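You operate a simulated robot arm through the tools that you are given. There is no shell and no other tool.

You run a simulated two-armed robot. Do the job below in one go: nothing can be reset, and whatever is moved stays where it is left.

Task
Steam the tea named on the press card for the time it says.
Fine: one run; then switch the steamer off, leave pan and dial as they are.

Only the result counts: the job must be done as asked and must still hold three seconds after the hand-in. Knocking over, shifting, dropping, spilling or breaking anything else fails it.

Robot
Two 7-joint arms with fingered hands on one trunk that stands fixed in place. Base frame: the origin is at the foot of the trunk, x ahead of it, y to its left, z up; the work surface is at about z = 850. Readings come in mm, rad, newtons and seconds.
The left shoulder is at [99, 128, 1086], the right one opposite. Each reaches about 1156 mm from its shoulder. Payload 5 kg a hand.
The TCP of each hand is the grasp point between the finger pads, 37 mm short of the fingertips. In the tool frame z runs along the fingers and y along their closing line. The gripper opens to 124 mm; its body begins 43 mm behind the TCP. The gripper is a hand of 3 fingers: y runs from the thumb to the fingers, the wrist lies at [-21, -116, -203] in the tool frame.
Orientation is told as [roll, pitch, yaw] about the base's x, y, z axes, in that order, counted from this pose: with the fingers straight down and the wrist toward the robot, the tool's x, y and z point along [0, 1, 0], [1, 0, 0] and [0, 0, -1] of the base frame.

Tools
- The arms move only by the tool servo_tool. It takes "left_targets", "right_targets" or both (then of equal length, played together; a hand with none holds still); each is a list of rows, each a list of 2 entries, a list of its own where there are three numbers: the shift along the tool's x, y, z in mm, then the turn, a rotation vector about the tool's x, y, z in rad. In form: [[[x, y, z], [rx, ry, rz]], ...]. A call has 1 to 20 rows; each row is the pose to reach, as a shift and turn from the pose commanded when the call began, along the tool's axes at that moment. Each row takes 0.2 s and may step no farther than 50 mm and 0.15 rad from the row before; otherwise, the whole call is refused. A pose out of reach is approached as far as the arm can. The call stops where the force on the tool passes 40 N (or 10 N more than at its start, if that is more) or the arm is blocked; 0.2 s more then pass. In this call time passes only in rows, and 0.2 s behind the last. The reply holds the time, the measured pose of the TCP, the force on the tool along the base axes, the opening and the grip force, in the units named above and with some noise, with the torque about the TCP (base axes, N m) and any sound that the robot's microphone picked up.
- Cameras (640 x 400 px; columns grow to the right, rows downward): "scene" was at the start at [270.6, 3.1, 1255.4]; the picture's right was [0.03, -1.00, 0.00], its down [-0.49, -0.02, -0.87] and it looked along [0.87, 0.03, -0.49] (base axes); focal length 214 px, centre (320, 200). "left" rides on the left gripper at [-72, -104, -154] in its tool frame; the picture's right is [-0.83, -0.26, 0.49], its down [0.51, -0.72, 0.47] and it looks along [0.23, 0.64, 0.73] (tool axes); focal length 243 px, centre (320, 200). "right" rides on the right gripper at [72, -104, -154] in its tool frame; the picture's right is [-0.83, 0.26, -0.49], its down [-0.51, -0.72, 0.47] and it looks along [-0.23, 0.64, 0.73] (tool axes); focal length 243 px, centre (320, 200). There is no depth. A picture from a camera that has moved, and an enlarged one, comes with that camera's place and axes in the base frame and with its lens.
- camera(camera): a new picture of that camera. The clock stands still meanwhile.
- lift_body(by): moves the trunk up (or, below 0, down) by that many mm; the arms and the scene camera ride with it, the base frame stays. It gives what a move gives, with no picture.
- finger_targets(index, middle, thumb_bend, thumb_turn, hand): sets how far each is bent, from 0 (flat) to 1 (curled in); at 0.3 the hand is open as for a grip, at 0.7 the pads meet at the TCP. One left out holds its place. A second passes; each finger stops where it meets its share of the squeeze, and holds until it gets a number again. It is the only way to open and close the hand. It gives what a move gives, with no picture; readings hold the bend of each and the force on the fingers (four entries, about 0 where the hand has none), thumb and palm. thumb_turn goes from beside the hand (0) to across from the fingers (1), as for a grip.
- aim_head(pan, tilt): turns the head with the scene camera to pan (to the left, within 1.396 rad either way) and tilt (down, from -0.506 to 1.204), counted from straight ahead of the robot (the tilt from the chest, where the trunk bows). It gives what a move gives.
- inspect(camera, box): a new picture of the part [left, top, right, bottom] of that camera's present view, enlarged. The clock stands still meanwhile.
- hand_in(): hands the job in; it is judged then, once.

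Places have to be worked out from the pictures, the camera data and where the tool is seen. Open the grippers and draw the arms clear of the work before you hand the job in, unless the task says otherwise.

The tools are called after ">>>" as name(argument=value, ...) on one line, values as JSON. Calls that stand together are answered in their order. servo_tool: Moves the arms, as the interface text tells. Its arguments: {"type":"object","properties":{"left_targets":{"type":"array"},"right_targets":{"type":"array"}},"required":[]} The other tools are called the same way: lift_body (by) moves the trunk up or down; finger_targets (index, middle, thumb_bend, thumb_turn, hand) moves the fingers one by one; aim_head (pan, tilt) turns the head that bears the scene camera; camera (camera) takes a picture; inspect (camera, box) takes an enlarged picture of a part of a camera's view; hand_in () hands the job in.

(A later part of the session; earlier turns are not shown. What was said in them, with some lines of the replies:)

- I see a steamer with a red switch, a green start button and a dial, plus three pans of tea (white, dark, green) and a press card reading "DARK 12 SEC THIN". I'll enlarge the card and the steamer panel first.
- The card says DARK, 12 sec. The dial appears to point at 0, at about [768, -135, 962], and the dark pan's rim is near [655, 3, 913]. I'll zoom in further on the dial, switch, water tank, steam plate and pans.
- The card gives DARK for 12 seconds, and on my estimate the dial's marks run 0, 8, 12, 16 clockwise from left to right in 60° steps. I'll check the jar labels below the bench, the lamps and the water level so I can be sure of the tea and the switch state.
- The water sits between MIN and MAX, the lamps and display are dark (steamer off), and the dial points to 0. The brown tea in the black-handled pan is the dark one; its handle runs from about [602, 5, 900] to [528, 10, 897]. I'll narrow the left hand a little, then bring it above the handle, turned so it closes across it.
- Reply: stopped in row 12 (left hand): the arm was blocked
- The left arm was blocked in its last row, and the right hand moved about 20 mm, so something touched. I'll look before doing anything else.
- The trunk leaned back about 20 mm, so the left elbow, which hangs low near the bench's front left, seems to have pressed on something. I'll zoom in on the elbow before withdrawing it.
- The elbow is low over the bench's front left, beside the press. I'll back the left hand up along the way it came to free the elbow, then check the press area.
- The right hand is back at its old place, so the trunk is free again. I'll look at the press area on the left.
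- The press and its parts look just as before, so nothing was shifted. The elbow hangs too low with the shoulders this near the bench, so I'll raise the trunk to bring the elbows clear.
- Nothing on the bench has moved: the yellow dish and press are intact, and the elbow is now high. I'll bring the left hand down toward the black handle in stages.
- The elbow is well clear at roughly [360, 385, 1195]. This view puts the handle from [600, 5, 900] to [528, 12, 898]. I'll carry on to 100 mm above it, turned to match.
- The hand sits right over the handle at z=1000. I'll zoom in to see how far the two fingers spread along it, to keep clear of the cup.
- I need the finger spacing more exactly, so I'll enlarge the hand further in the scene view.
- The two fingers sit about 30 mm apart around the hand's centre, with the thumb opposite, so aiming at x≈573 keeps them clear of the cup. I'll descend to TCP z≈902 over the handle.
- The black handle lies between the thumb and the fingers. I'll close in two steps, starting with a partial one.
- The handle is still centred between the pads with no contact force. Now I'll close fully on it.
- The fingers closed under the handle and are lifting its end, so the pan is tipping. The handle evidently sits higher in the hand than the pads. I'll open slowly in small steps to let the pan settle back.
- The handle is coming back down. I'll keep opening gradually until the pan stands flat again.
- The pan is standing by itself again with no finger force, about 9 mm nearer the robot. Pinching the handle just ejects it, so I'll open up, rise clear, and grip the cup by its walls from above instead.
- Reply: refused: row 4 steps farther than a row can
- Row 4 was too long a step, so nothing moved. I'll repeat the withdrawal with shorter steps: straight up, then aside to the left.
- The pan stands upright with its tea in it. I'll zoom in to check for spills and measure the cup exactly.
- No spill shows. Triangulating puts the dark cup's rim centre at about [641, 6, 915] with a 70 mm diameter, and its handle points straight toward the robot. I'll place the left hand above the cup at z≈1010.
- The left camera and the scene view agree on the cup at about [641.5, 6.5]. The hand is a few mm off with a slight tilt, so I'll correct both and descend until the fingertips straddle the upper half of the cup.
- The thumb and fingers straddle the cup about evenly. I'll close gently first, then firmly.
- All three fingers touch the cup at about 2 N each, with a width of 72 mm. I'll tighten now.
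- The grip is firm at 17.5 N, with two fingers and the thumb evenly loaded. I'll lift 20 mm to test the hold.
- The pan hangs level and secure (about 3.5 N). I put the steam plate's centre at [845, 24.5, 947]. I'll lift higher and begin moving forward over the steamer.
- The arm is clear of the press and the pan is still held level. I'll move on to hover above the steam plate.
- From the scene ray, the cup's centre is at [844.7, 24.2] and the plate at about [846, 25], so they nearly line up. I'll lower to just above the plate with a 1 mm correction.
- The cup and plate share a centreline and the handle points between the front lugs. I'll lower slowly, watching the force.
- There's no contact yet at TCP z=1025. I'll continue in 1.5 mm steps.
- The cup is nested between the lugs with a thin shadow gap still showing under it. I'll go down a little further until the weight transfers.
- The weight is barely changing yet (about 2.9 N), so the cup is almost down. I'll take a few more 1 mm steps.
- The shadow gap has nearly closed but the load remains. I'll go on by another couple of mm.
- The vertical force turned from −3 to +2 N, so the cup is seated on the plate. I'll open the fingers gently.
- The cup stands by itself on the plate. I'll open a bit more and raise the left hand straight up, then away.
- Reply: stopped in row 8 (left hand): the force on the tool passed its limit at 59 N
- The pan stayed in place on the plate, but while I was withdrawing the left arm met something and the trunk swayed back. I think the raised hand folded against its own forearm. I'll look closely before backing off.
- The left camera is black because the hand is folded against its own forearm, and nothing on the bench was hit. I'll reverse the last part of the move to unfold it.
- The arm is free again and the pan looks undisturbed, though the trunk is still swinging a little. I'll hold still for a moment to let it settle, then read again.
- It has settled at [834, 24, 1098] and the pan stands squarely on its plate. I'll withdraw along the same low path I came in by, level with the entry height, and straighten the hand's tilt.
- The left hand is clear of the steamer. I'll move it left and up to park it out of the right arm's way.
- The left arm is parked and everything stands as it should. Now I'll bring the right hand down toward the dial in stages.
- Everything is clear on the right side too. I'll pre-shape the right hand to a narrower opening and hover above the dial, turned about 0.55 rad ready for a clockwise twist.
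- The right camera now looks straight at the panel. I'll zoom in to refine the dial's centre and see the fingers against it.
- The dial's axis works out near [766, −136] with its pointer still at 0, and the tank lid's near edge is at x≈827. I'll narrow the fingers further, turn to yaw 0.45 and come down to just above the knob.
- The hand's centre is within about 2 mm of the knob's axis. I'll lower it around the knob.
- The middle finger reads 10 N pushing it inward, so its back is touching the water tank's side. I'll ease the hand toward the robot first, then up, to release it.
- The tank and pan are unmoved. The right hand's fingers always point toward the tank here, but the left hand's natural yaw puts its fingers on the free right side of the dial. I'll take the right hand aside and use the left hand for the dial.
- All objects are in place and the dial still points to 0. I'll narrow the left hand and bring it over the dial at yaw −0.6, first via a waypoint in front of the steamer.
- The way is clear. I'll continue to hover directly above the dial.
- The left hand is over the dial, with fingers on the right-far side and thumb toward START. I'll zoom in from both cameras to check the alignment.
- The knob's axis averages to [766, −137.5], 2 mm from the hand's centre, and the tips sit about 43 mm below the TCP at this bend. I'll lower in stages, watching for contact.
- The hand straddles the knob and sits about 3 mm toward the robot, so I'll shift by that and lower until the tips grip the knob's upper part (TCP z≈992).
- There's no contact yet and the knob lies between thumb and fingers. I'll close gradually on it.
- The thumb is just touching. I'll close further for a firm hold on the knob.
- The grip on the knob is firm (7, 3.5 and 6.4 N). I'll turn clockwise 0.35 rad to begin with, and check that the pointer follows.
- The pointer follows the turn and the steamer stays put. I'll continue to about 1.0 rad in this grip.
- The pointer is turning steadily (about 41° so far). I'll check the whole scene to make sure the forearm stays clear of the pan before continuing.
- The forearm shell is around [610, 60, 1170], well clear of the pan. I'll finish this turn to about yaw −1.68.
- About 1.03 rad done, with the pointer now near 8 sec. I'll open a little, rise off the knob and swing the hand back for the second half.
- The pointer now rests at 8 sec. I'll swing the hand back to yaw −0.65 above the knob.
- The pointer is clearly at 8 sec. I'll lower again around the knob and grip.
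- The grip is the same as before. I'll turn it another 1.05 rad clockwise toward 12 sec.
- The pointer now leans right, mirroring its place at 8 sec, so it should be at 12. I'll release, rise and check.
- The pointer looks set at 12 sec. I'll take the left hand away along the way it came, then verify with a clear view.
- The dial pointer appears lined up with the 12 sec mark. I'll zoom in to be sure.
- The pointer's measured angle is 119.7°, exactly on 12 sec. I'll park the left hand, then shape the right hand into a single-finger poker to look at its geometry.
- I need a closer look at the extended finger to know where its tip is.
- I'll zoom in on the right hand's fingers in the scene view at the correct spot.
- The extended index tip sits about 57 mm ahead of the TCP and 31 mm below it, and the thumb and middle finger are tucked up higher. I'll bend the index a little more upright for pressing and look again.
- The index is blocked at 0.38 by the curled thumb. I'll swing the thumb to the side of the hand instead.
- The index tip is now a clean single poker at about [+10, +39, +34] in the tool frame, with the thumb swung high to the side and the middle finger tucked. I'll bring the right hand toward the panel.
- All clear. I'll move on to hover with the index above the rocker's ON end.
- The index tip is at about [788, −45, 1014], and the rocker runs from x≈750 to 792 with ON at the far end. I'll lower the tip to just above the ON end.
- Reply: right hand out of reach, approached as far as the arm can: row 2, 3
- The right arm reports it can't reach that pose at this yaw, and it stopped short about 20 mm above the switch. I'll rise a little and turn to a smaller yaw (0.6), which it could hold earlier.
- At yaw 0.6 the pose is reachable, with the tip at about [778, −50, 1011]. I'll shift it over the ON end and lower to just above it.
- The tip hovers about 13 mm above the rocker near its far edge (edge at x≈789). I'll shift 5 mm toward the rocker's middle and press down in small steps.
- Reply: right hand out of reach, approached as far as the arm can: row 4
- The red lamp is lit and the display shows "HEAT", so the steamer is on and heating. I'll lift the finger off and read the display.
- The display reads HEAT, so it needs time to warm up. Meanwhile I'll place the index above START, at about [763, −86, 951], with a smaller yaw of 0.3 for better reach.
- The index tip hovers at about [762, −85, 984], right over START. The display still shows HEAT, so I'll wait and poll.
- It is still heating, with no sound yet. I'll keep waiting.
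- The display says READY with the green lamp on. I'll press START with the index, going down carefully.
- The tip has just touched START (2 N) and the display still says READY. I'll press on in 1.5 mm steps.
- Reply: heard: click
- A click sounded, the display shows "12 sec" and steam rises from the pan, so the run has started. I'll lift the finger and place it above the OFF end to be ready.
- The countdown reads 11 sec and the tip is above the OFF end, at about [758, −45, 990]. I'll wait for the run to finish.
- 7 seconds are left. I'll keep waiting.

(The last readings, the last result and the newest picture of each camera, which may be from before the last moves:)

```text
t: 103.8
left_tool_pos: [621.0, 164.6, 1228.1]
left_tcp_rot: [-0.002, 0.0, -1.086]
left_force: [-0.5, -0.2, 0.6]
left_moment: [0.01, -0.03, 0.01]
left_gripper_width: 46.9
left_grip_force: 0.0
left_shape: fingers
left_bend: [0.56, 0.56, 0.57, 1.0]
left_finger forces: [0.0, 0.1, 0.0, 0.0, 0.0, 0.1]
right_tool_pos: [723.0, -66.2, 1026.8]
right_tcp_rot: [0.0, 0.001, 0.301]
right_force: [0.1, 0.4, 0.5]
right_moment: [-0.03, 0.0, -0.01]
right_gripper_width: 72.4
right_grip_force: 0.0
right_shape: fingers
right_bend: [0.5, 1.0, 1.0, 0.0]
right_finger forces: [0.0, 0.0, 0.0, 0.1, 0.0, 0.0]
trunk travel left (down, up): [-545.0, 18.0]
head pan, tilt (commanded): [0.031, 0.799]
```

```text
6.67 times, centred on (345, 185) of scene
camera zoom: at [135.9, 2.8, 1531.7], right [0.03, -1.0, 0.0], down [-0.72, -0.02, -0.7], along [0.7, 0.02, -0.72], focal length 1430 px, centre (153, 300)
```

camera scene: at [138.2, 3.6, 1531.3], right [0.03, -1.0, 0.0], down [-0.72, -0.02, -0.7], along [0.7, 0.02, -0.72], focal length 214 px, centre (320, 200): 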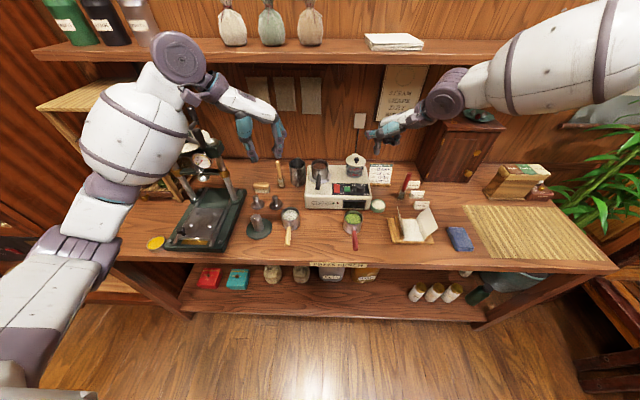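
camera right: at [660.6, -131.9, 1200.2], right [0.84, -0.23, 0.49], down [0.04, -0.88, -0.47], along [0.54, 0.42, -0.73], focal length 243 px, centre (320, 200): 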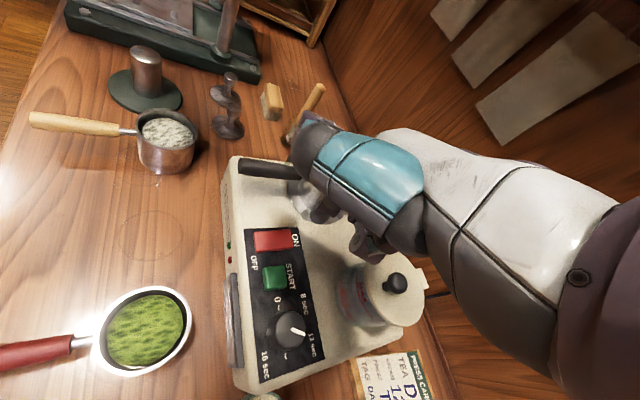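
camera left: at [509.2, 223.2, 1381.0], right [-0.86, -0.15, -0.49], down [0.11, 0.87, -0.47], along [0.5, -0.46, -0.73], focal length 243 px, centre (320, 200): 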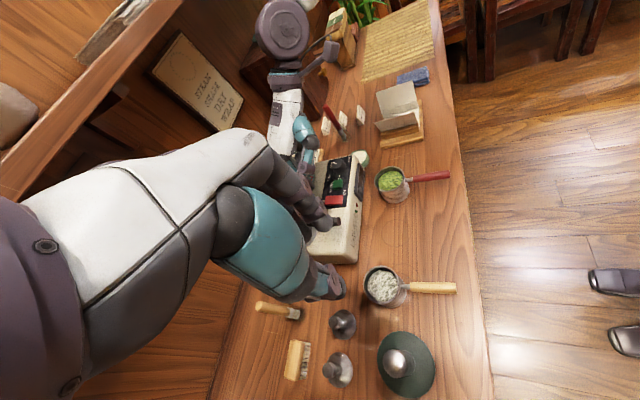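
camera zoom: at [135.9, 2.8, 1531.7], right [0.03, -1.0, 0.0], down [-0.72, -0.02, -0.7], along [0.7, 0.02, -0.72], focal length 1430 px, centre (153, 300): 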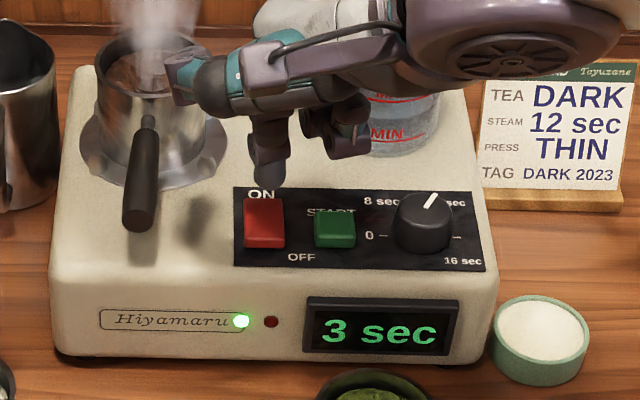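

3 seconds remain. I'll wait about 3 s more and then check.

>>> servo_tool(right_targets=[[[0, 0, 0], [0, 0, 0]], [[0, 0, 0], [0, 0, 0]], [[0, 0, 0], [0, 0, 0]], [[0, 0, 0], [0, 0, 0]], [[0, 0, 0], [0, 0, 0]], [[0, 0, 0], [0, 0, 0]], [[0, 0, 0], [0, 0, 0]], [[0, 0, 0], [0, 0, 0]], [[0, 0, 0], [0, 0, 0]], [[0, 0, 0], [0, 0, 0]], [[0, 0, 0], [0, 0, 0]], [[0, 0, 0], [0, 0, 0]], [[0, 0, 0], [0, 0, 0]], [[0, 0, 0], [0, 0, 0]]])

>>> inspect(camera="scene", box=[310, 155, 380, 215])

```text
t: 106.8
left_tool_pos: [621.1, 164.7, 1227.3]
left_tcp_rot: [-0.001, -0.001, -1.088]
left_force: [-0.3, 0.3, 0.9]
left_moment: [-0.01, -0.03, 0.03]
left_gripper_width: 46.8
left_grip_force: 0.2
left_shape: fingers
left_bend: [0.56, 0.56, 0.57, 1.0]
left_finger forces: [0.0, 0.0, 0.0, 0.0, 0.0, 0.0]
right_tool_pos: [722.8, -66.1, 1027.1]
right_tcp_rot: [0.001, 0.0, 0.3]
right_force: [0.1, 0.7, 0.1]
right_moment: [-0.01, -0.03, 0.02]
right_gripper_width: 72.6
right_grip_force: 0.0
right_shape: fingers
right_bend: [0.5, 1.0, 1.0, 0.0]
right_finger forces: [0.1, 0.1, 0.1, 0.1, 0.0, 0.0]
trunk travel left (down, up): [-545.0, 18.0]
head pan, tilt (commanded): [0.031, 0.799]
```

```text
6.67 times, centred on (345, 185) of scene
camera zoom: at [135.9, 2.8, 1531.7], right [0.03, -1.0, 0.0], down [-0.72, -0.02, -0.7], along [0.7, 0.02, -0.72], focal length 1430 px, centre (153, 300)
```

zoom: 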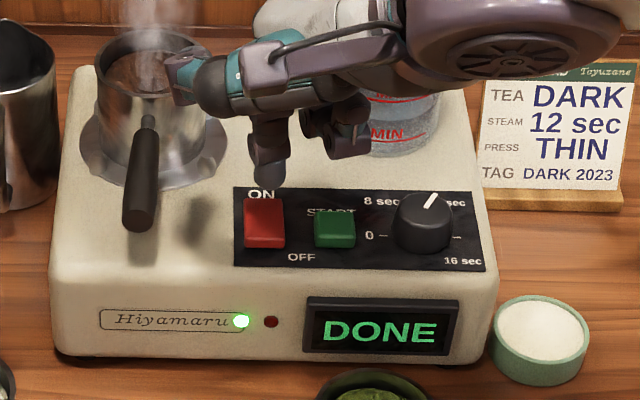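

The display reads DONE, so the 12 s run is complete. I'll press the OFF end now.

>>> servo_tool(right_targets=[[[0, 0, 14], [0, 0, 0]], [[0, 0, 26], [0, 0, 0]], [[0, 0, 32], [0, 0, 0]], [[0, 0, 36], [0, 0, 0]]])

>>> inspect(camera="scene", box=[310, 155, 380, 215])

>>> inspect(camera="right", box=[220, 160, 420, 340])

```text
t: 107.8
left_tool_pos: [621.7, 166.0, 1227.5]
left_tcp_rot: [0.0, 0.0, -1.087]
left_force: [-0.1, -0.1, 0.5]
left_moment: [0.01, 0.01, 0.0]
left_gripper_width: 46.8
left_grip_force: 0.1
left_shape: fingers
left_bend: [0.56, 0.56, 0.57, 1.0]
left_finger forces: [0.1, 0.1, 0.0, 0.0, 0.0, 0.0]
right_tool_pos: [719.7, -68.0, 993.0]
right_tcp_rot: [0.002, 0.001, 0.3]
right_force: [-0.1, -0.6, 1.1]
right_moment: [-0.03, 0.0, -0.02]
right_gripper_width: 72.7
right_grip_force: 0.5
right_shape: fingers
right_bend: [0.5, 1.0, 1.0, 0.0]
right_finger forces: [0.3, 0.0, 0.0, 0.0, 0.0, 0.0]
right hand out of reach, approached as far as the arm can: row 3, 4
trunk travel left (down, up): [-545.0, 18.0]
head pan, tilt (commanded): [0.031, 0.799]
```

```text
6.67 times, centred on (345, 185) of scene
camera zoom: at [135.9, 2.7, 1531.8], right [0.03, -1.0, 0.0], down [-0.72, -0.02, -0.7], along [0.7, 0.02, -0.72], focal length 1430 px, centre (153, 300)
```

zoom: 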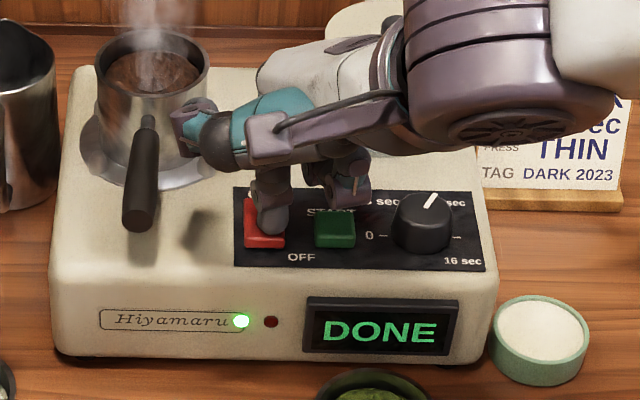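

```text
2.22 times, centred on (320, 250) of right
camera zoom: at [600.5, -30.7, 1145.3], right [0.5, -0.72, 0.49], down [-0.54, -0.7, -0.47], along [0.68, -0.03, -0.73], focal length 539 px, centre (320, 89)
```

zoom: 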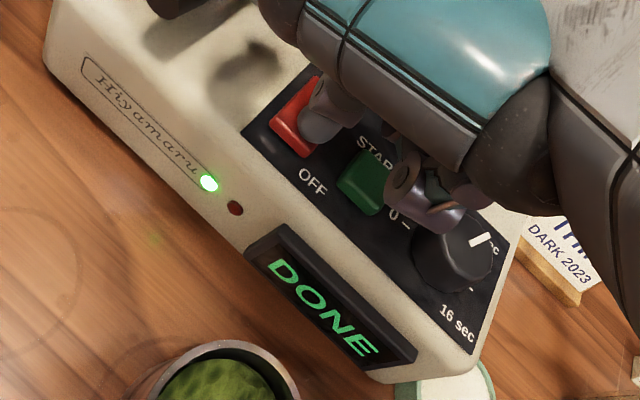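

The finger touches the rocker's OFF end but the arm is at its downward limit there. Since the whole trunk can lower a little, I'll press by lowering the body in small steps.

>>> lift_body(by=-3)

>>> inspect(camera="scene", box=[310, 155, 380, 215])

```text
t: 108.4
left_tool_pos: [620.3, 163.1, 1225.1]
left_tcp_rot: [-0.001, 0.0, -1.088]
left_force: [0.4, 0.2, 0.5]
left_moment: [0.01, -0.02, -0.05]
left_gripper_width: 46.8
left_grip_force: 0.1
left_shape: fingers
left_bend: [0.56, 0.56, 0.57, 1.0]
left_finger forces: [0.1, 0.1, 0.0, 0.1, 0.1, 0.0]
right_tool_pos: [720.5, -68.8, 990.4]
right_tcp_rot: [0.001, 0.002, 0.302]
right_force: [-0.9, 0.3, 4.3]
right_moment: [0.1, -0.12, -0.01]
right_gripper_width: 72.7
right_grip_force: 2.0
right_shape: fingers
right_bend: [0.5, 1.0, 1.0, 0.0]
right_finger forces: [4.9, 0.1, 0.0, 0.0, 0.0, 0.0]
trunk travel left (down, up): [-542.0, 21.0]
head pan, tilt (commanded): [0.031, 0.799]
```

```text
6.67 times, centred on (345, 185) of scene
camera zoom: at [138.9, 3.0, 1528.4], right [0.03, -1.0, 0.0], down [-0.72, -0.02, -0.7], along [0.7, 0.02, -0.72], focal length 1430 px, centre (153, 300)
```

zoom: 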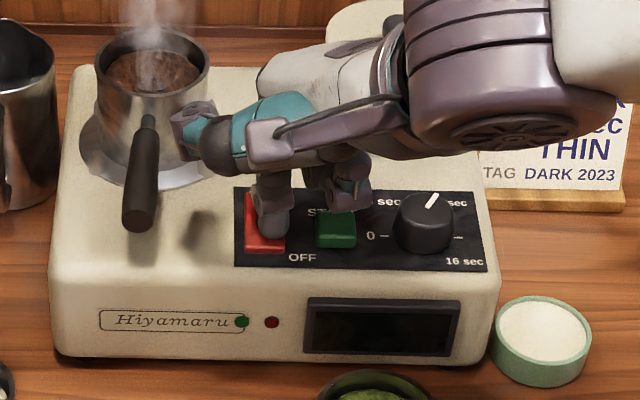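

The display and both lamps are dark: the steamer is off. I'll lift the finger straight up off the switch.

>>> servo_tool(right_targets=[[[0, 0, -8], [0, 0, 0]], [[0, 0, -25], [0, 0, 0]], [[0, 0, -50], [0, 0, 0]]])

>>> inspect(camera="scene", box=[300, 145, 390, 215])

>>> inspect(camera="right", box=[180, 160, 420, 360])

```text
t: 109.2
left_tool_pos: [621.8, 164.4, 1225.3]
left_tcp_rot: [-0.001, -0.001, -1.088]
left_force: [0.8, -0.7, 0.1]
left_moment: [0.01, -0.02, 0.02]
left_gripper_width: 47.0
left_grip_force: 0.0
left_shape: fingers
left_bend: [0.56, 0.56, 0.57, 1.0]
left_finger forces: [0.1, 0.1, 0.0, 0.1, 0.0, 0.0]
right_tool_pos: [719.1, -69.2, 1041.0]
right_tcp_rot: [-0.001, 0.002, 0.3]
right_force: [-0.7, -0.3, -0.3]
right_moment: [0.01, 0.03, -0.04]
right_gripper_width: 72.6
right_grip_force: 0.0
right_shape: fingers
right_bend: [0.5, 1.0, 1.0, 0.0]
right_finger forces: [0.1, 0.0, 0.0, 0.0, 0.0, 0.0]
trunk travel left (down, up): [-542.0, 21.0]
head pan, tilt (commanded): [0.031, 0.799]
```

```text
5.71 times, centred on (345, 180) of scene
camera zoom: at [138.6, 3.1, 1528.6], right [0.03, -1.0, 0.0], down [-0.72, -0.02, -0.7], along [0.7, 0.02, -0.72], focal length 1226 px, centre (177, 314)
```

zoom: 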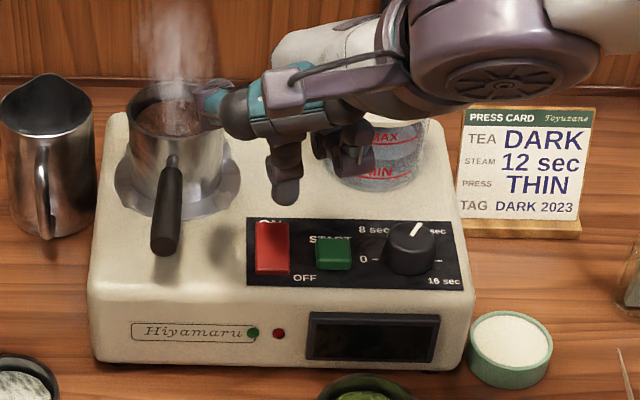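

```text
2.00 times, centred on (300, 260) of right
camera zoom: at [599.9, -30.8, 1192.9], right [0.5, -0.72, 0.49], down [-0.54, -0.7, -0.47], along [0.68, -0.03, -0.73], focal length 485 px, centre (360, 80)
```

zoom: 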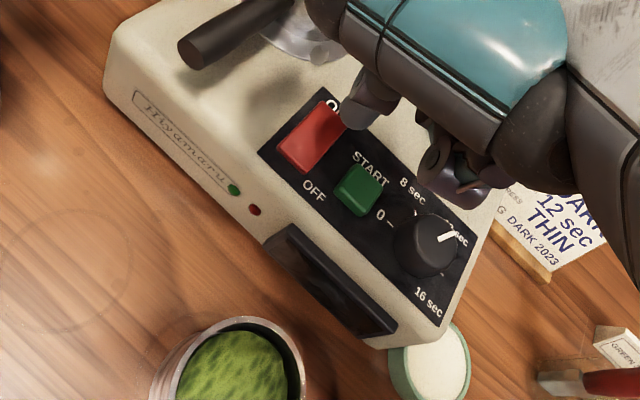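

The steamer is off, the dial still stands at 12 sec, and the pan is in place. I'll withdraw the right hand up and to the right the way it came.

>>> servo_tool(right_targets=[[[-22, 1.6, -25], [0, 0, 0]], [[-43.9, 3.2, -49], [0, 0, 0]], [[-73, -4, -68], [0, 0, 0]], [[-102, -11, -87], [0, 0, 0]], [[-131.6, -17.7, -106], [0, 0, 0]], [[-162, -28, -129], [0, 0, 0.075]], [[-193, -38, -151], [0, 0, 0.15]], [[-224, -48, -174], [0, 0, 0.225]], [[-254.9, -59, -197], [0, 0, 0.3]]])

>>> camera(camera="scene")

>>> inspect(camera="scene", box=[295, 140, 395, 215])

```text
t: 111.2
left_tool_pos: [621.2, 163.0, 1226.9]
left_tcp_rot: [0.0, 0.001, -1.087]
left_force: [0.1, 0.4, 0.0]
left_moment: [0.01, 0.02, 0.04]
left_gripper_width: 47.3
left_grip_force: 0.0
left_shape: fingers
left_bend: [0.56, 0.56, 0.57, 1.0]
left_finger forces: [0.0, 0.0, 0.1, 0.0, 0.0, 0.1]
right_tool_pos: [738.5, -330.6, 1237.9]
right_tcp_rot: [0.0, 0.002, 0.0]
right_force: [-0.8, -0.8, -0.3]
right_moment: [0.04, -0.03, 0.02]
right_gripper_width: 72.5
right_grip_force: 0.1
right_shape: fingers
right_bend: [0.5, 1.0, 1.0, 0.0]
right_finger forces: [0.0, 0.0, 0.0, 0.1, 0.0, 0.0]
trunk travel left (down, up): [-542.0, 21.0]
head pan, tilt (commanded): [0.031, 0.799]
```

```text
taken
camera scene: at [138.1, 1.6, 1528.6], right [0.03, -1.0, 0.0], down [-0.72, -0.02, -0.7], along [0.7, 0.02, -0.72], focal length 214 px, centre (320, 200)
```

scene: 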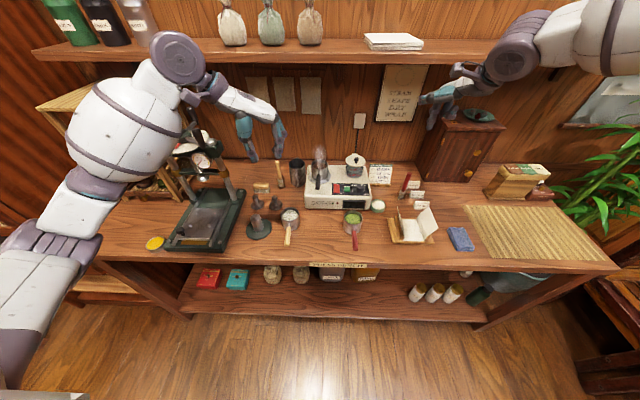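

```text
5.33 times, centred on (345, 178) of scene
camera zoom: at [138.1, 1.6, 1528.6], right [0.03, -1.0, 0.0], down [-0.72, -0.02, -0.7], along [0.7, 0.02, -0.72], focal length 1144 px, centre (187, 320)
```

zoom: 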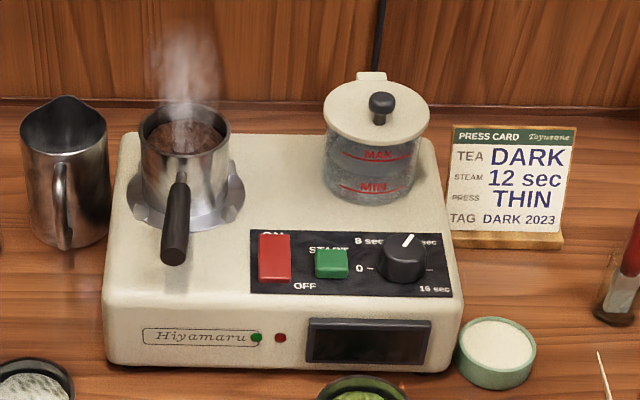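

The steamer shows dark lamps and display, with the dial at 12 and the pan on the plate. I'll open both hands now and check everything once more.

>>> finger_targets(hand="right", index=0.3, middle=0.3, thumb_bend=0.3, thumb_turn=1.0)

>>> finger_targets(hand="left", index=0.3, middle=0.3, thumb_bend=0.3, thumb_turn=1.0)

>>> camera(camera="right")

>>> inspect(camera="scene", box=[130, 120, 310, 260])

>>> inspect(camera="scene", box=[330, 175, 385, 210])

```text
t: 112.2
left_tool_pos: [621.4, 163.2, 1223.9]
left_tcp_rot: [-0.002, 0.001, -1.087]
left_force: [-0.2, -0.1, -1.0]
left_moment: [-0.02, 0.02, -0.01]
left_gripper_width: 46.9
left_grip_force: 0.0
left_shape: fingers
left_bend: [0.56, 0.56, 0.57, 1.0]
left_finger forces: [0.0, 0.0, 0.0, 0.0, 0.0, 0.0]
right_tool_pos: [740.3, -330.1, 1236.8]
right_tcp_rot: [0.001, 0.003, 0.0]
right_force: [0.1, 0.8, 0.3]
right_moment: [0.01, 0.01, -0.01]
right_gripper_width: 128.2
right_grip_force: 0.0
right_shape: fingers
right_bend: [0.3, 0.3, 0.3, 0.97]
right_finger forces: [0.1, 0.1, 0.1, 0.1, 0.1, 0.0]
trunk travel left (down, up): [-542.0, 21.0]
head pan, tilt (commanded): [0.031, 0.799]
```

```text
t: 113.2
left_tool_pos: [620.3, 163.6, 1225.1]
left_tcp_rot: [-0.004, 0.0, -1.086]
left_force: [-0.1, -0.3, -0.2]
left_moment: [-0.01, 0.01, -0.02]
left_gripper_width: 128.2
left_grip_force: 0.2
left_shape: fingers
left_bend: [0.3, 0.3, 0.3, 0.98]
left_finger forces: [0.1, 0.0, 0.0, 0.0, 0.0, 0.1]
right_tool_pos: [740.2, -329.8, 1236.3]
right_tcp_rot: [-0.001, 0.001, 0.001]
right_force: [0.4, 0.8, 0.3]
right_moment: [0.02, 0.01, 0.01]
right_gripper_width: 128.3
right_grip_force: 0.0
right_shape: fingers
right_bend: [0.3, 0.3, 0.3, 0.97]
right_finger forces: [0.0, 0.0, 0.0, 0.0, 0.0, 0.1]
trunk travel left (down, up): [-542.0, 21.0]
head pan, tilt (commanded): [0.031, 0.799]
```

```text
taken
camera right: at [636.8, -257.1, 1388.7], right [0.26, -0.83, 0.49], down [-0.72, -0.51, -0.47], along [0.64, -0.23, -0.73], focal length 243 px, centre (320, 200)
```

right: 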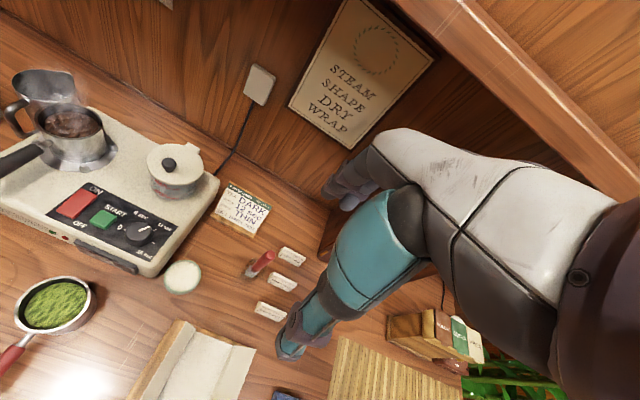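

```text
2.86 times, centred on (220, 190) of scene
camera zoom: at [139.7, 2.8, 1528.4], right [0.03, -1.0, 0.0], down [-0.72, -0.02, -0.7], along [0.7, 0.02, -0.72], focal length 613 px, centre (606, 229)
```

zoom: 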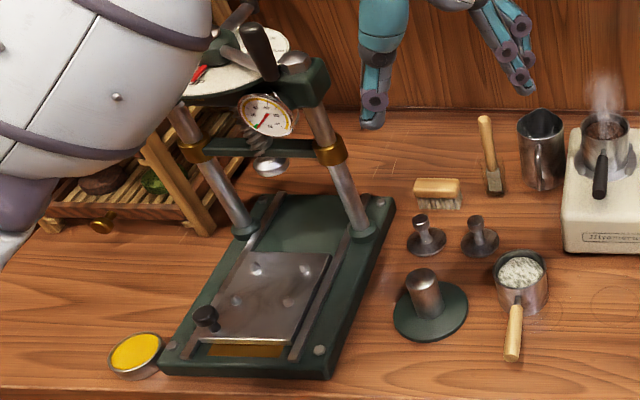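

```text
11.43 times, centred on (358, 192) of scene
camera zoom: at [139.7, 2.8, 1528.4], right [0.03, -1.0, 0.0], down [-0.72, -0.02, -0.7], along [0.7, 0.02, -0.72], focal length 2451 px, centre (-109, 286)
```

zoom: 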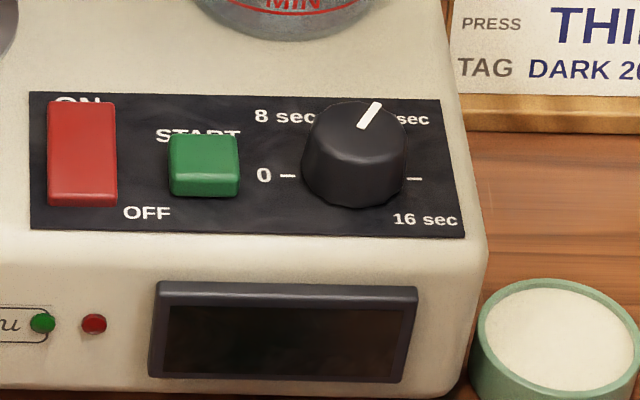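

All is in order: the dark pan stays on the plate with its tea, the dial is at 12 sec and the steamer is off. The other objects are undisturbed, and both hands are open and clear. I'm handing the job in.

>>> hand_in()

```text
The job is handed in.
```

The dark tea has been steamed for 12 seconds as the press card says, in one run, and I've handed the job in. The display counted down from 12 sec to DONE, and then I switched the steamer off. Its lamps and display were dark afterwards. The pan is still on the steam plate and the dial is still at 12 sec.

Some contacts happened along the way:
- **Dark pan:** my first grip on its handle closed underneath and tipped the pan. I let it back down, saw no spilled tea, and carried it by the cup instead.
- **Water tank:** a finger of the right hand pushed against it with about 10 N while I was trying to reach the dial. It did not look moved afterwards.
- **Left arm:** it was stopped twice. The first time its elbow was probably on the bench or press. The second time the hand had probably folded against its own forearm. Nothing on the bench looked moved after either stop.

In the last pictures the rest of the bench looked undisturbed. Both hands were open and clear of the work before the hand-in.
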